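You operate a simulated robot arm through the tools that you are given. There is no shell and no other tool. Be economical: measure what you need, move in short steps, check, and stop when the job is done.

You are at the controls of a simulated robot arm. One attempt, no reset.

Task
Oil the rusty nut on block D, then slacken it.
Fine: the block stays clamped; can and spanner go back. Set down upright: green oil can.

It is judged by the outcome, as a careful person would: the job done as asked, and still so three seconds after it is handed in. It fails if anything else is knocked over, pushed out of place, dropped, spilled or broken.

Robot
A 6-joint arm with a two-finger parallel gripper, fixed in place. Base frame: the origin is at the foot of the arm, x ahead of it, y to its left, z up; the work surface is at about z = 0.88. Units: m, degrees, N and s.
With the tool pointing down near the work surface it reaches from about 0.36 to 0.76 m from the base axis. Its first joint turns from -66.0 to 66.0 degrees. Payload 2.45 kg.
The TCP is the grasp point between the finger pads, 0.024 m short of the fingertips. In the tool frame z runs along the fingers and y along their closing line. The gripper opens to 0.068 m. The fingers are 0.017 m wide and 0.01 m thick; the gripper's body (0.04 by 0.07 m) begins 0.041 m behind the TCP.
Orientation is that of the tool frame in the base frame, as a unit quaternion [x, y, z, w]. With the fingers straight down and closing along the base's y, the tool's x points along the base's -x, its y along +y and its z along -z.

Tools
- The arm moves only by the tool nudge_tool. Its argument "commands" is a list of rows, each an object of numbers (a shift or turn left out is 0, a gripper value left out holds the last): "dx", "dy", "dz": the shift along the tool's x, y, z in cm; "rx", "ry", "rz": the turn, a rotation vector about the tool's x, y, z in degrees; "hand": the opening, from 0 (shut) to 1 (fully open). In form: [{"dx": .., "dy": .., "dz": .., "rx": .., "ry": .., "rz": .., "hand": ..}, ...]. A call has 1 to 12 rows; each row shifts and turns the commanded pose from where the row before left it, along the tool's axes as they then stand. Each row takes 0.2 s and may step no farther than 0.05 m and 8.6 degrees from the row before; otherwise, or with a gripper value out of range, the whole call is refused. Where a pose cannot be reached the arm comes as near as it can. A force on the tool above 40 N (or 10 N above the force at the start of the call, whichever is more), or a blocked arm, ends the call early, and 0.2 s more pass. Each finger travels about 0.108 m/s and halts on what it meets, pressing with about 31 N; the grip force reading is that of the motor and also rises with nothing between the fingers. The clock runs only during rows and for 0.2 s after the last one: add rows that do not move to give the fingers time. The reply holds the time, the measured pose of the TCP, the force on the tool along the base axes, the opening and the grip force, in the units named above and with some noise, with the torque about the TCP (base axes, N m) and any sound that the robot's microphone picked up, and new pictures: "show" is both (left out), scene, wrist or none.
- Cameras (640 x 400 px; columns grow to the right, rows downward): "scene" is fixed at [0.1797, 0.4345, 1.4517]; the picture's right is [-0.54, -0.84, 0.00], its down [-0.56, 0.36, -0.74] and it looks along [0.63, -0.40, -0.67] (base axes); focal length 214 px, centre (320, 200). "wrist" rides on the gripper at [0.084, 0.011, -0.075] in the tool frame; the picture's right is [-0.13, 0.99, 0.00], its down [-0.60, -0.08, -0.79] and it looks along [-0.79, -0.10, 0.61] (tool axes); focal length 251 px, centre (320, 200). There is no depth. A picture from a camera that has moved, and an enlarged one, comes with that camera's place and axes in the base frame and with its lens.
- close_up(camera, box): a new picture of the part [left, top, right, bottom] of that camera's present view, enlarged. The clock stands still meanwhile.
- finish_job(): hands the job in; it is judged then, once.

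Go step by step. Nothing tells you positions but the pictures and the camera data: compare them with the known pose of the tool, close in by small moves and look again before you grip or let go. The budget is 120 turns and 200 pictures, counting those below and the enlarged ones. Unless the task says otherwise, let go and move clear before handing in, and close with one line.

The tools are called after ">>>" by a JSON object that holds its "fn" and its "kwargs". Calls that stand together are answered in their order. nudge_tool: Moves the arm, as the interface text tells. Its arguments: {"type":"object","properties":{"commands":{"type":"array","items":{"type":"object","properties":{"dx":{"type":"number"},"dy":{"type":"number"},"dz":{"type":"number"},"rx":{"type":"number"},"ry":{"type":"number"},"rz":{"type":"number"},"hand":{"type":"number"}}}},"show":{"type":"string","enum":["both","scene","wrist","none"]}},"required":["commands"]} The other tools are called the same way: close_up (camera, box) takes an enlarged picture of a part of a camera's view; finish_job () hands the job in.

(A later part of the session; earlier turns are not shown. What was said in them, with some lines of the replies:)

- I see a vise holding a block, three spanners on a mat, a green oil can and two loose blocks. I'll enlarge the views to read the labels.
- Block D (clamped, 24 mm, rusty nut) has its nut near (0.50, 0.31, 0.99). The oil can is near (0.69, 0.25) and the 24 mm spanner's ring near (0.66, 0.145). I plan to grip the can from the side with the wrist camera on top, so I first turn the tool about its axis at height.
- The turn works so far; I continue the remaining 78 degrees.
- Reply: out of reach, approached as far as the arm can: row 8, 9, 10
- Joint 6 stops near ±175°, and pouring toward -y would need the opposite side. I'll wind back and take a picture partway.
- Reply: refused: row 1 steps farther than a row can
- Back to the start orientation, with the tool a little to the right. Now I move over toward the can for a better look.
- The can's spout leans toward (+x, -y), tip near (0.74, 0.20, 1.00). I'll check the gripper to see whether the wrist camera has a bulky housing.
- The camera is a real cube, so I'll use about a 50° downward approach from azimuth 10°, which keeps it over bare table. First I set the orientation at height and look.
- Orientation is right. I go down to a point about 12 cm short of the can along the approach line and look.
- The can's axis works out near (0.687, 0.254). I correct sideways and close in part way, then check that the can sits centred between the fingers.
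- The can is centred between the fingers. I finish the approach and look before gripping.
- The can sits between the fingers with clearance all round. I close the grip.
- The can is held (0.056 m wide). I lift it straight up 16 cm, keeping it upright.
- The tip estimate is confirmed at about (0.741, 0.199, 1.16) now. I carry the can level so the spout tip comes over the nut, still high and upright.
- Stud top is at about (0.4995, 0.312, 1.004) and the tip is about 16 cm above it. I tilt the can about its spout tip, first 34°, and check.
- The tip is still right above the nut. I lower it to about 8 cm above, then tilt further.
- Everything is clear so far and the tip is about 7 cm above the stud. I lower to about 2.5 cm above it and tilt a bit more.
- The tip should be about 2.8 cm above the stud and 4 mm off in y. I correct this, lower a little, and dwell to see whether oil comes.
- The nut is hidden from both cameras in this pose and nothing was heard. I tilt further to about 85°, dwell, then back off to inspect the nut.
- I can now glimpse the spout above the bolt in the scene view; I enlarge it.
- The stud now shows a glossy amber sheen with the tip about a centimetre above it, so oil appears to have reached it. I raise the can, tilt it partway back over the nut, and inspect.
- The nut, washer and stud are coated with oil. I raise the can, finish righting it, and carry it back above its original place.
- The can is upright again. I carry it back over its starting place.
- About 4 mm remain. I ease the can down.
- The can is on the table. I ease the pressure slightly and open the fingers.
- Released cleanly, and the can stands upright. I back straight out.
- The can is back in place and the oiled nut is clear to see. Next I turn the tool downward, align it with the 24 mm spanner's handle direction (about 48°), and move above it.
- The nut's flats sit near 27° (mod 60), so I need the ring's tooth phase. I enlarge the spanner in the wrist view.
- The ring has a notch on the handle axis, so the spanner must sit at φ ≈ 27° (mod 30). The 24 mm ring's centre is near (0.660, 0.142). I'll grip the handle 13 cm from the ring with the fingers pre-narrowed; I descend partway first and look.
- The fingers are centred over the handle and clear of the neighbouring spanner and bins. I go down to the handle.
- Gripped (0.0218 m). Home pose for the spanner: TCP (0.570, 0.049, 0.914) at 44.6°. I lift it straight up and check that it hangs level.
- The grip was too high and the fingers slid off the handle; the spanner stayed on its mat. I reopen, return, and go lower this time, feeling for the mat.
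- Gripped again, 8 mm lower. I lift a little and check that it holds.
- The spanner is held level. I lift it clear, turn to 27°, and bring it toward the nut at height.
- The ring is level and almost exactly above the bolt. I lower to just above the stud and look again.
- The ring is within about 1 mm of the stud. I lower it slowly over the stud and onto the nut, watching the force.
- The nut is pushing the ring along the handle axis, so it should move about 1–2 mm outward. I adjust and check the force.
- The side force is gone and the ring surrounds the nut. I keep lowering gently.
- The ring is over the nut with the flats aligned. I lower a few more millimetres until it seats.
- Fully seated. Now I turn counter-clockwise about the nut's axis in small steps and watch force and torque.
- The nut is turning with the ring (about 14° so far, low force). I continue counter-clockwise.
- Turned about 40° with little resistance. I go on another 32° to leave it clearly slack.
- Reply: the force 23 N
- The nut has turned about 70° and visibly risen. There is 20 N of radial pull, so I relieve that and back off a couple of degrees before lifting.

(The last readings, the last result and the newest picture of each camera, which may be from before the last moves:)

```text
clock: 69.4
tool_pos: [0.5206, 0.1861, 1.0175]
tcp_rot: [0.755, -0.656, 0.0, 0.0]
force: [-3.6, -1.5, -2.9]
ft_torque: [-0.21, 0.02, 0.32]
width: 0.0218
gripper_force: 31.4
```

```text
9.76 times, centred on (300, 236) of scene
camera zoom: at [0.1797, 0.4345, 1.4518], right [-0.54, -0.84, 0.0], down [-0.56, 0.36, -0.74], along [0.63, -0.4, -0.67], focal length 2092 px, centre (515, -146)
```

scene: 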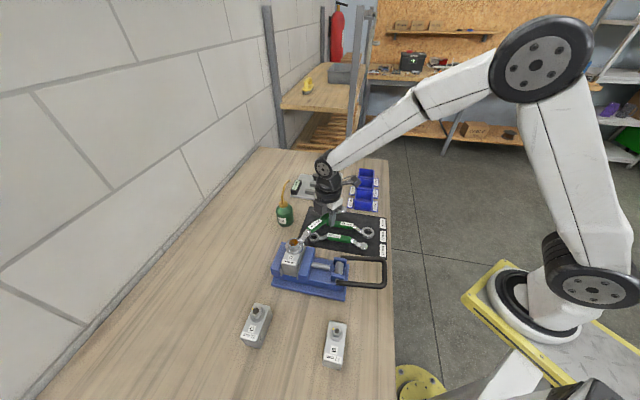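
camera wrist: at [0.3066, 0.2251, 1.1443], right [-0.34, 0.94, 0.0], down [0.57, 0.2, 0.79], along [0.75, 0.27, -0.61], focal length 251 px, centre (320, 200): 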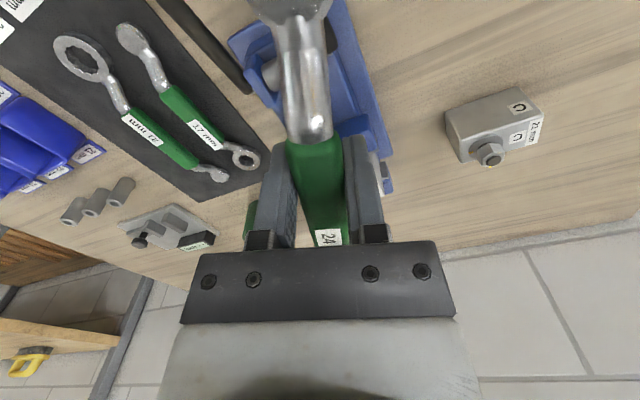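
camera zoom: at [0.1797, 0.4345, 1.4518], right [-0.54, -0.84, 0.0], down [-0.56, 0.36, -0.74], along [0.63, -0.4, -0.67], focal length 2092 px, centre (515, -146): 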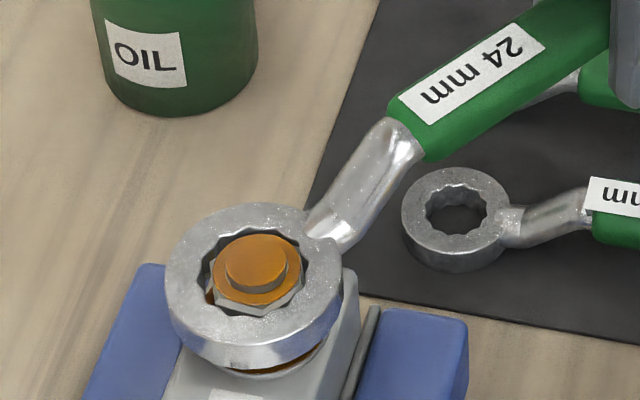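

It slides up without much drag. I lift further until clear.

>>> {"fn": "nudge_tool", "kwargs": {"commands": [{"dz": -0.5, "dy": 0.1}, {"dz": -0.5}, {"dz": -1}, {"dz": -2}, {"dz": -2}, {"dz": 0}], "show": "both"}}

>>> {"fn": "close_up", "kwargs": {"camera": "scene", "box": [265, 190, 365, 270]}}

```text
clock: 70.8
tool_pos: [0.5207, 0.1873, 1.0768]
tcp_rot: [0.754, -0.656, -0.001, 0.0]
force: [0.5, -0.2, -2.3]
ft_torque: [-0.09, -0.02, 0.01]
width: 0.0216
gripper_force: 30.9
camera wrist: at [0.5219, 0.1014, 1.1509], right [-1.0, -0.01, 0.0], down [-0.01, 0.61, 0.79], along [-0.01, 0.79, -0.61], focal length 251 px, centre (320, 200)
```

scene: 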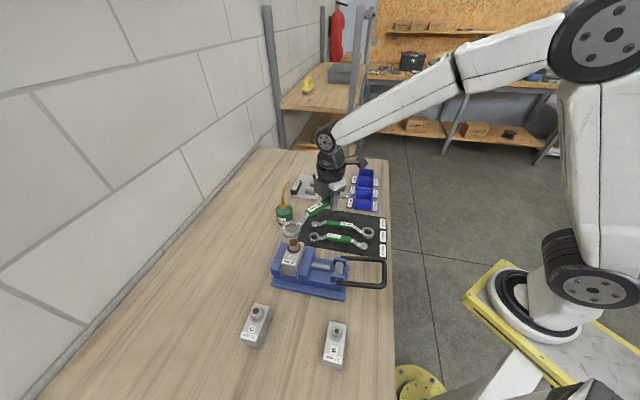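
wrist: 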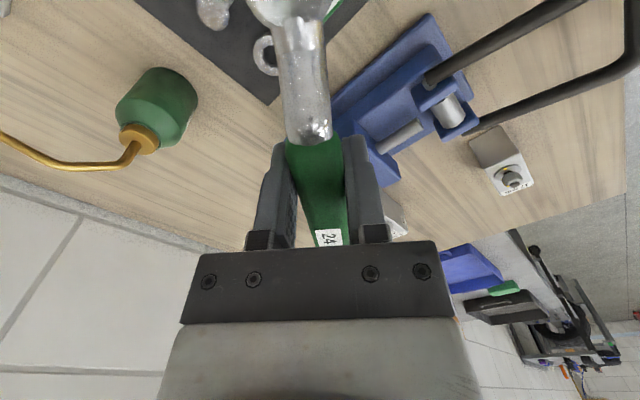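

```text
5.00 times, centred on (315, 230) of scene
camera zoom: at [0.1797, 0.4345, 1.4517], right [-0.54, -0.84, 0.0], down [-0.56, 0.36, -0.74], along [0.63, -0.4, -0.67], focal length 1072 px, centre (345, 50)
```

zoom: 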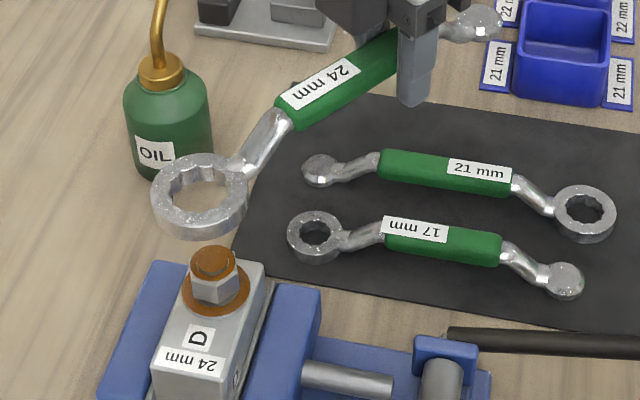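

The spanner is off and the nut is slackened. I carry the spanner back toward the mat and turn it to its home angle.

>>> {"fn": "nudge_tool", "kwargs": {"commands": [{"dx": 3.64, "dy": -0.78, "dz": -0.5}, {"dx": 3.64, "dy": -0.78, "dz": -0.5}, {"dx": 3.64, "dy": -0.78}, {"dx": 3.64, "dy": -0.78}, {"rz": 7.4}, {"rz": 7.4}, {"rz": 7.4}, {"rz": 7.4}, {"rz": 7.4}, {"rz": 7.4}, {"rz": 7.3}, {"dz": 0}], "show": "both"}}

>>> {"fn": "close_up", "kwargs": {"camera": "scene", "box": [282, 236, 302, 252]}}

>>> {"fn": "close_up", "kwargs": {"camera": "scene", "box": [300, 150, 400, 250]}}

```text
clock: 73.4
tool_pos: [0.5703, 0.0468, 1.087]
tcp_rot: [-0.392, 0.92, 0.0, 0.001]
force: [0.2, 0.7, -1.8]
ft_torque: [-0.07, 0.06, -0.02]
width: 0.0216
gripper_force: 31.7
camera wrist: at [0.5056, -0.0066, 1.1615], right [-0.63, 0.78, 0.0], down [0.47, 0.38, 0.79], along [0.62, 0.5, -0.61], focal length 251 px, centre (320, 200)
```

scene: 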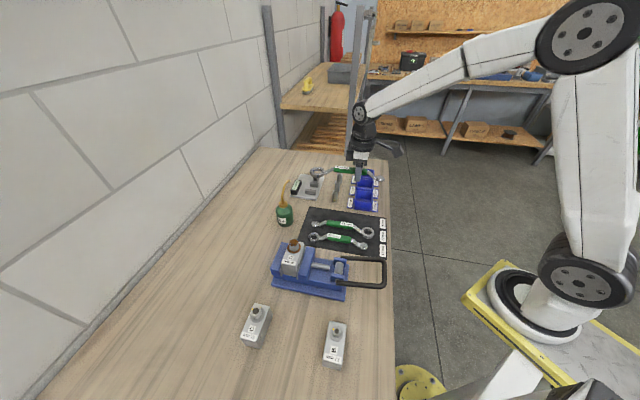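
wrist: 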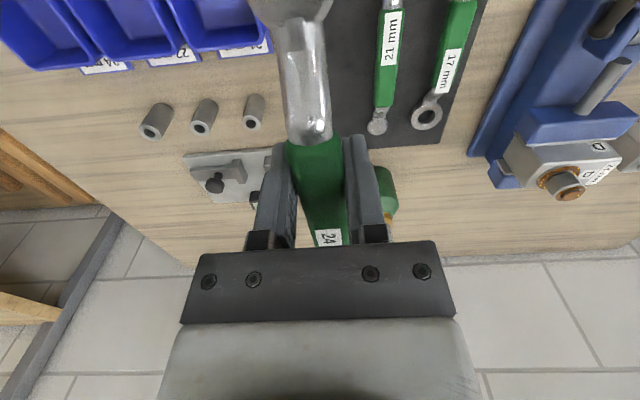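

```text
16.00 times, centred on (292, 244) of scene
camera zoom: at [0.1797, 0.4345, 1.4517], right [-0.54, -0.84, 0.0], down [-0.56, 0.36, -0.74], along [0.63, -0.4, -0.67], focal length 3432 px, centre (768, -504)
```

zoom: 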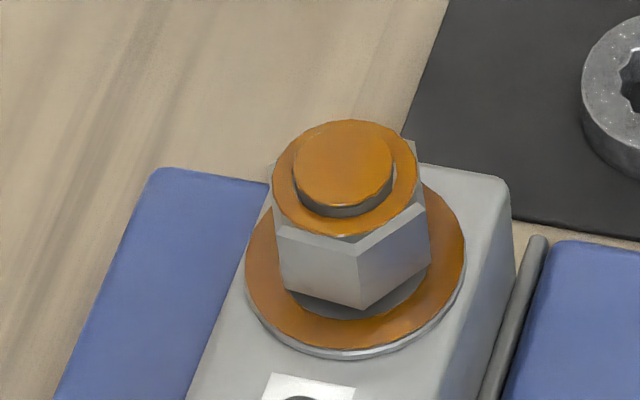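

```text
4.00 times, centred on (350, 200) of scene
camera zoom: at [0.1797, 0.4345, 1.4517], right [-0.54, -0.84, 0.0], down [-0.56, 0.36, -0.74], along [0.63, -0.4, -0.67], focal length 858 px, centre (200, 200)
```

zoom: 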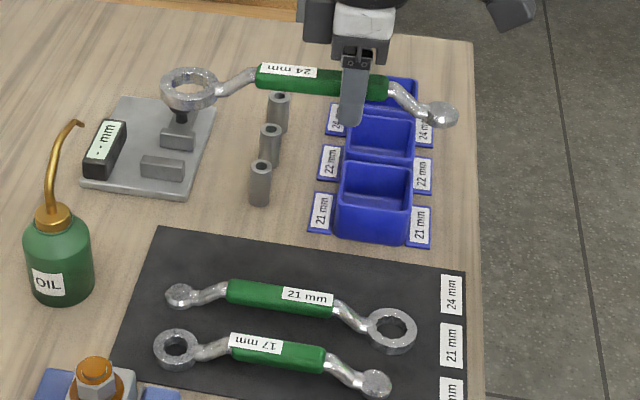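

The nut stands raised off its washer, so it is slack. The spanner is above its spot, and I lower it.

>>> {"fn": "nudge_tool", "kwargs": {"commands": [{"dz": 4}, {"dz": 4}, {"dz": 4}, {"dz": 3.5}, {"dz": 1.5}, {"dz": 0.5}, {"dz": 0}, {"dz": 0}], "show": "both"}}

>>> {"fn": "close_up", "kwargs": {"camera": "scene", "box": [300, 180, 390, 240]}}

```text
clock: 75.2
tool_pos: [0.5709, 0.0473, 0.9093]
tcp_rot: [-0.393, 0.92, 0.0, 0.0]
force: [0.2, 0.4, -1.3]
ft_torque: [-0.08, 0.05, -0.03]
width: 0.0216
gripper_force: 30.7
camera wrist: at [0.5055, -0.0063, 0.9851], right [-0.63, 0.78, 0.0], down [0.47, 0.38, 0.79], along [0.62, 0.5, -0.61], focal length 251 px, centre (320, 200)
```

scene: 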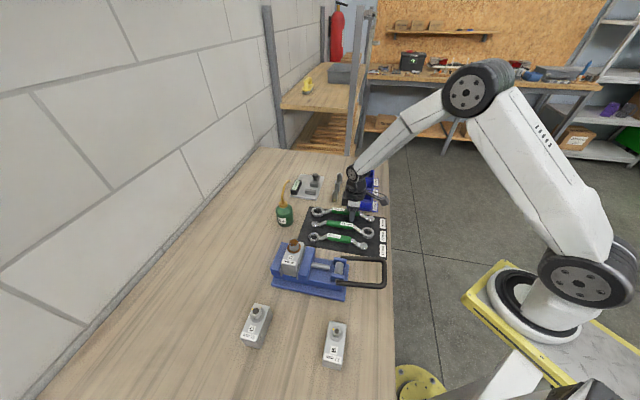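
wrist: 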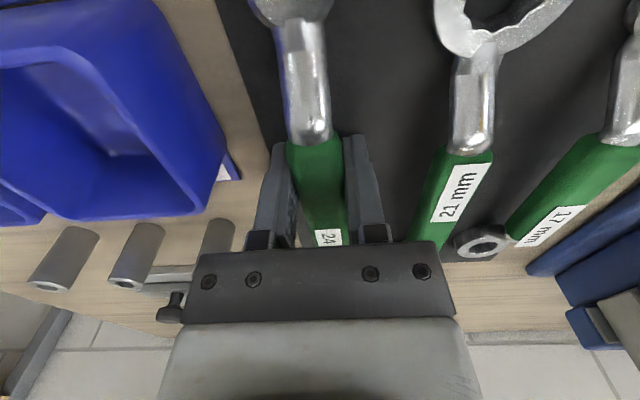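

```text
6.67 times, centred on (345, 210) of scene
camera zoom: at [0.1797, 0.4345, 1.4517], right [-0.54, -0.84, 0.0], down [-0.56, 0.36, -0.74], along [0.63, -0.4, -0.67], focal length 1430 px, centre (153, 133)
```

zoom: 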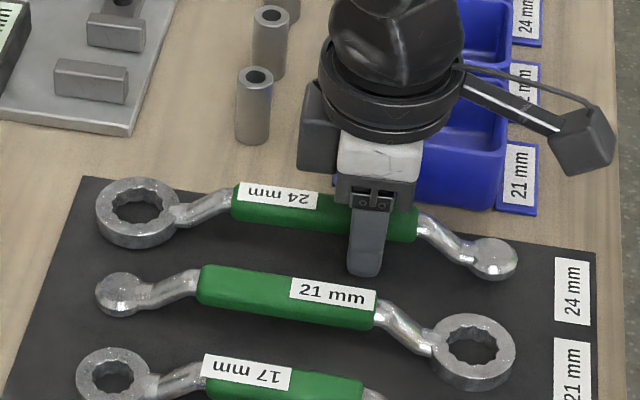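

A few millimetres remain. I ease down until contact, then release.

>>> {"fn": "nudge_tool", "kwargs": {"commands": [{"dz": 0.15}, {"dz": 0.1}, {"dz": 0}], "show": "none"}}

```text
clock: 76.0
tool_pos: [0.5701, 0.0474, 0.9085]
tcp_rot: [-0.393, 0.92, -0.001, 0.0]
force: [-0.4, -0.3, -1.9]
ft_torque: [-0.08, 0.05, 0.01]
width: 0.0217
gripper_force: 30.8
```

>>> {"fn": "nudge_tool", "kwargs": {"commands": [{"dz": 0.1}, {"dz": 0.1}, {"dz": 0}], "show": "none"}}

```text
clock: 76.8
tool_pos: [0.5711, 0.047, 0.9068]
tcp_rot: [-0.393, 0.919, 0.0, 0.0]
force: [-0.6, -0.3, -0.3]
ft_torque: [0.17, -0.19, -0.01]
width: 0.0218
gripper_force: 31.2
```

The ring has touched down (the torque changed sign). I release slowly.

>>> {"fn": "nudge_tool", "kwargs": {"commands": [{"dz": 0.06}, {"hand": 0.34}, {"hand": 0.45}, {"hand": 0.6}, {"hand": 0.6}, {"dz": 0}], "show": "wrist"}}

```text
clock: 78.2
tool_pos: [0.5705, 0.0471, 0.9065]
tcp_rot: [-0.393, 0.919, 0.0, 0.0]
force: [0.3, -0.1, 0.7]
ft_torque: [-0.01, -0.03, 0.03]
width: 0.0411
gripper_force: 0.0
camera wrist: at [0.5059, -0.0062, 0.981], right [-0.63, 0.78, 0.0], down [0.47, 0.38, 0.79], along [0.62, 0.5, -0.61], focal length 251 px, centre (320, 200)
```

wrist: 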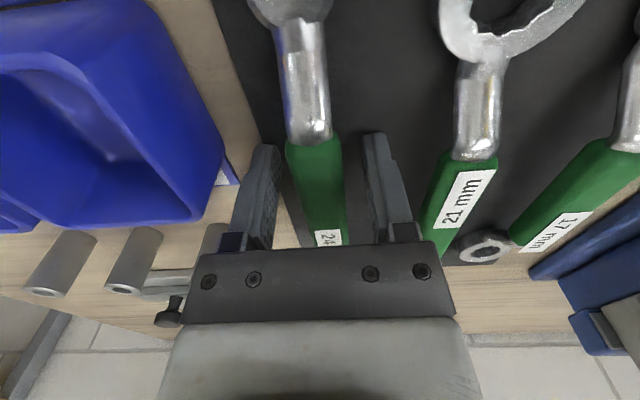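

Released, with the handle free between the fingers. I lift straight up and check everything.

>>> {"fn": "nudge_tool", "kwargs": {"commands": [{"dz": -2}, {"dz": -4}, {"dz": -4}, {"dz": -4}, {"dz": -4}, {"dz": -4}, {"dz": -4}, {"dz": 0}], "show": "both"}}

>>> {"fn": "close_up", "kwargs": {"camera": "scene", "box": [255, 170, 400, 300]}}

```text
clock: 80.0
tool_pos: [0.5702, 0.049, 1.1684]
tcp_rot: [-0.393, 0.919, 0.0, 0.0]
force: [-0.2, 1.1, -0.6]
ft_torque: [0.04, 0.0, 0.0]
width: 0.0407
gripper_force: 0.0
camera wrist: at [0.5058, -0.0054, 1.2424], right [-0.63, 0.78, 0.0], down [0.47, 0.38, 0.79], along [0.62, 0.5, -0.61], focal length 251 px, centre (320, 200)
```

scene: 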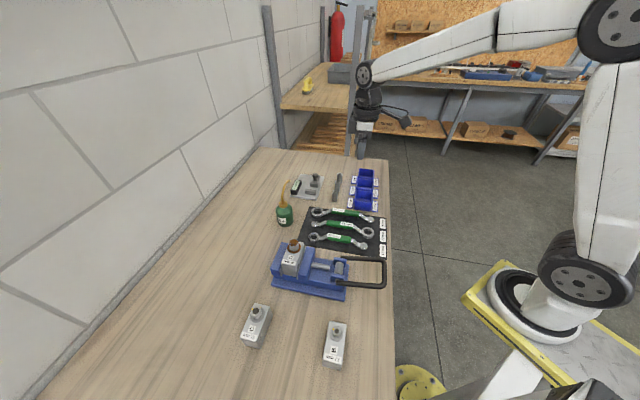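
wrist: 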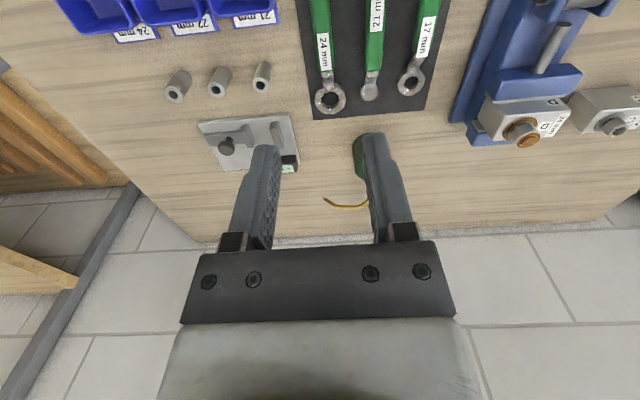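

```text
3.08 times, centred on (328, 235) of scene
camera zoom: at [0.1797, 0.4345, 1.4517], right [-0.54, -0.84, 0.0], down [-0.56, 0.36, -0.74], along [0.63, -0.4, -0.67], focal length 660 px, centre (297, 92)
```

zoom: 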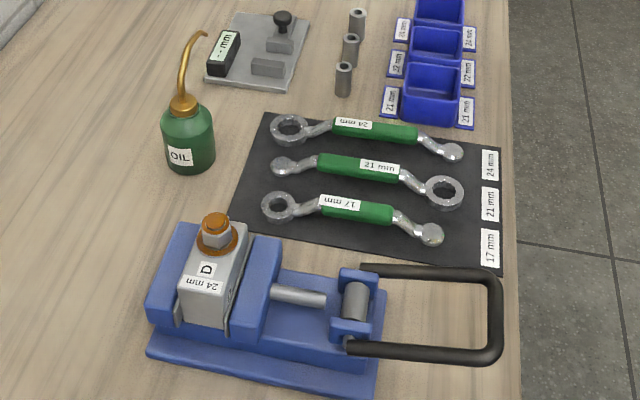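

The can stands upright in its place, the spanner is back on its mat, block D is still clamped, and its oiled nut has been turned loose. The arm is clear, so I hand in.

>>> {"fn": "finish_job", "kwargs": {}}

```text
The job is handed in.
```

The nut on block D is oiled and slackened about 70°. The block is still clamped, the green oil can is upright in its place, and the 24 mm spanner is back on its mat.
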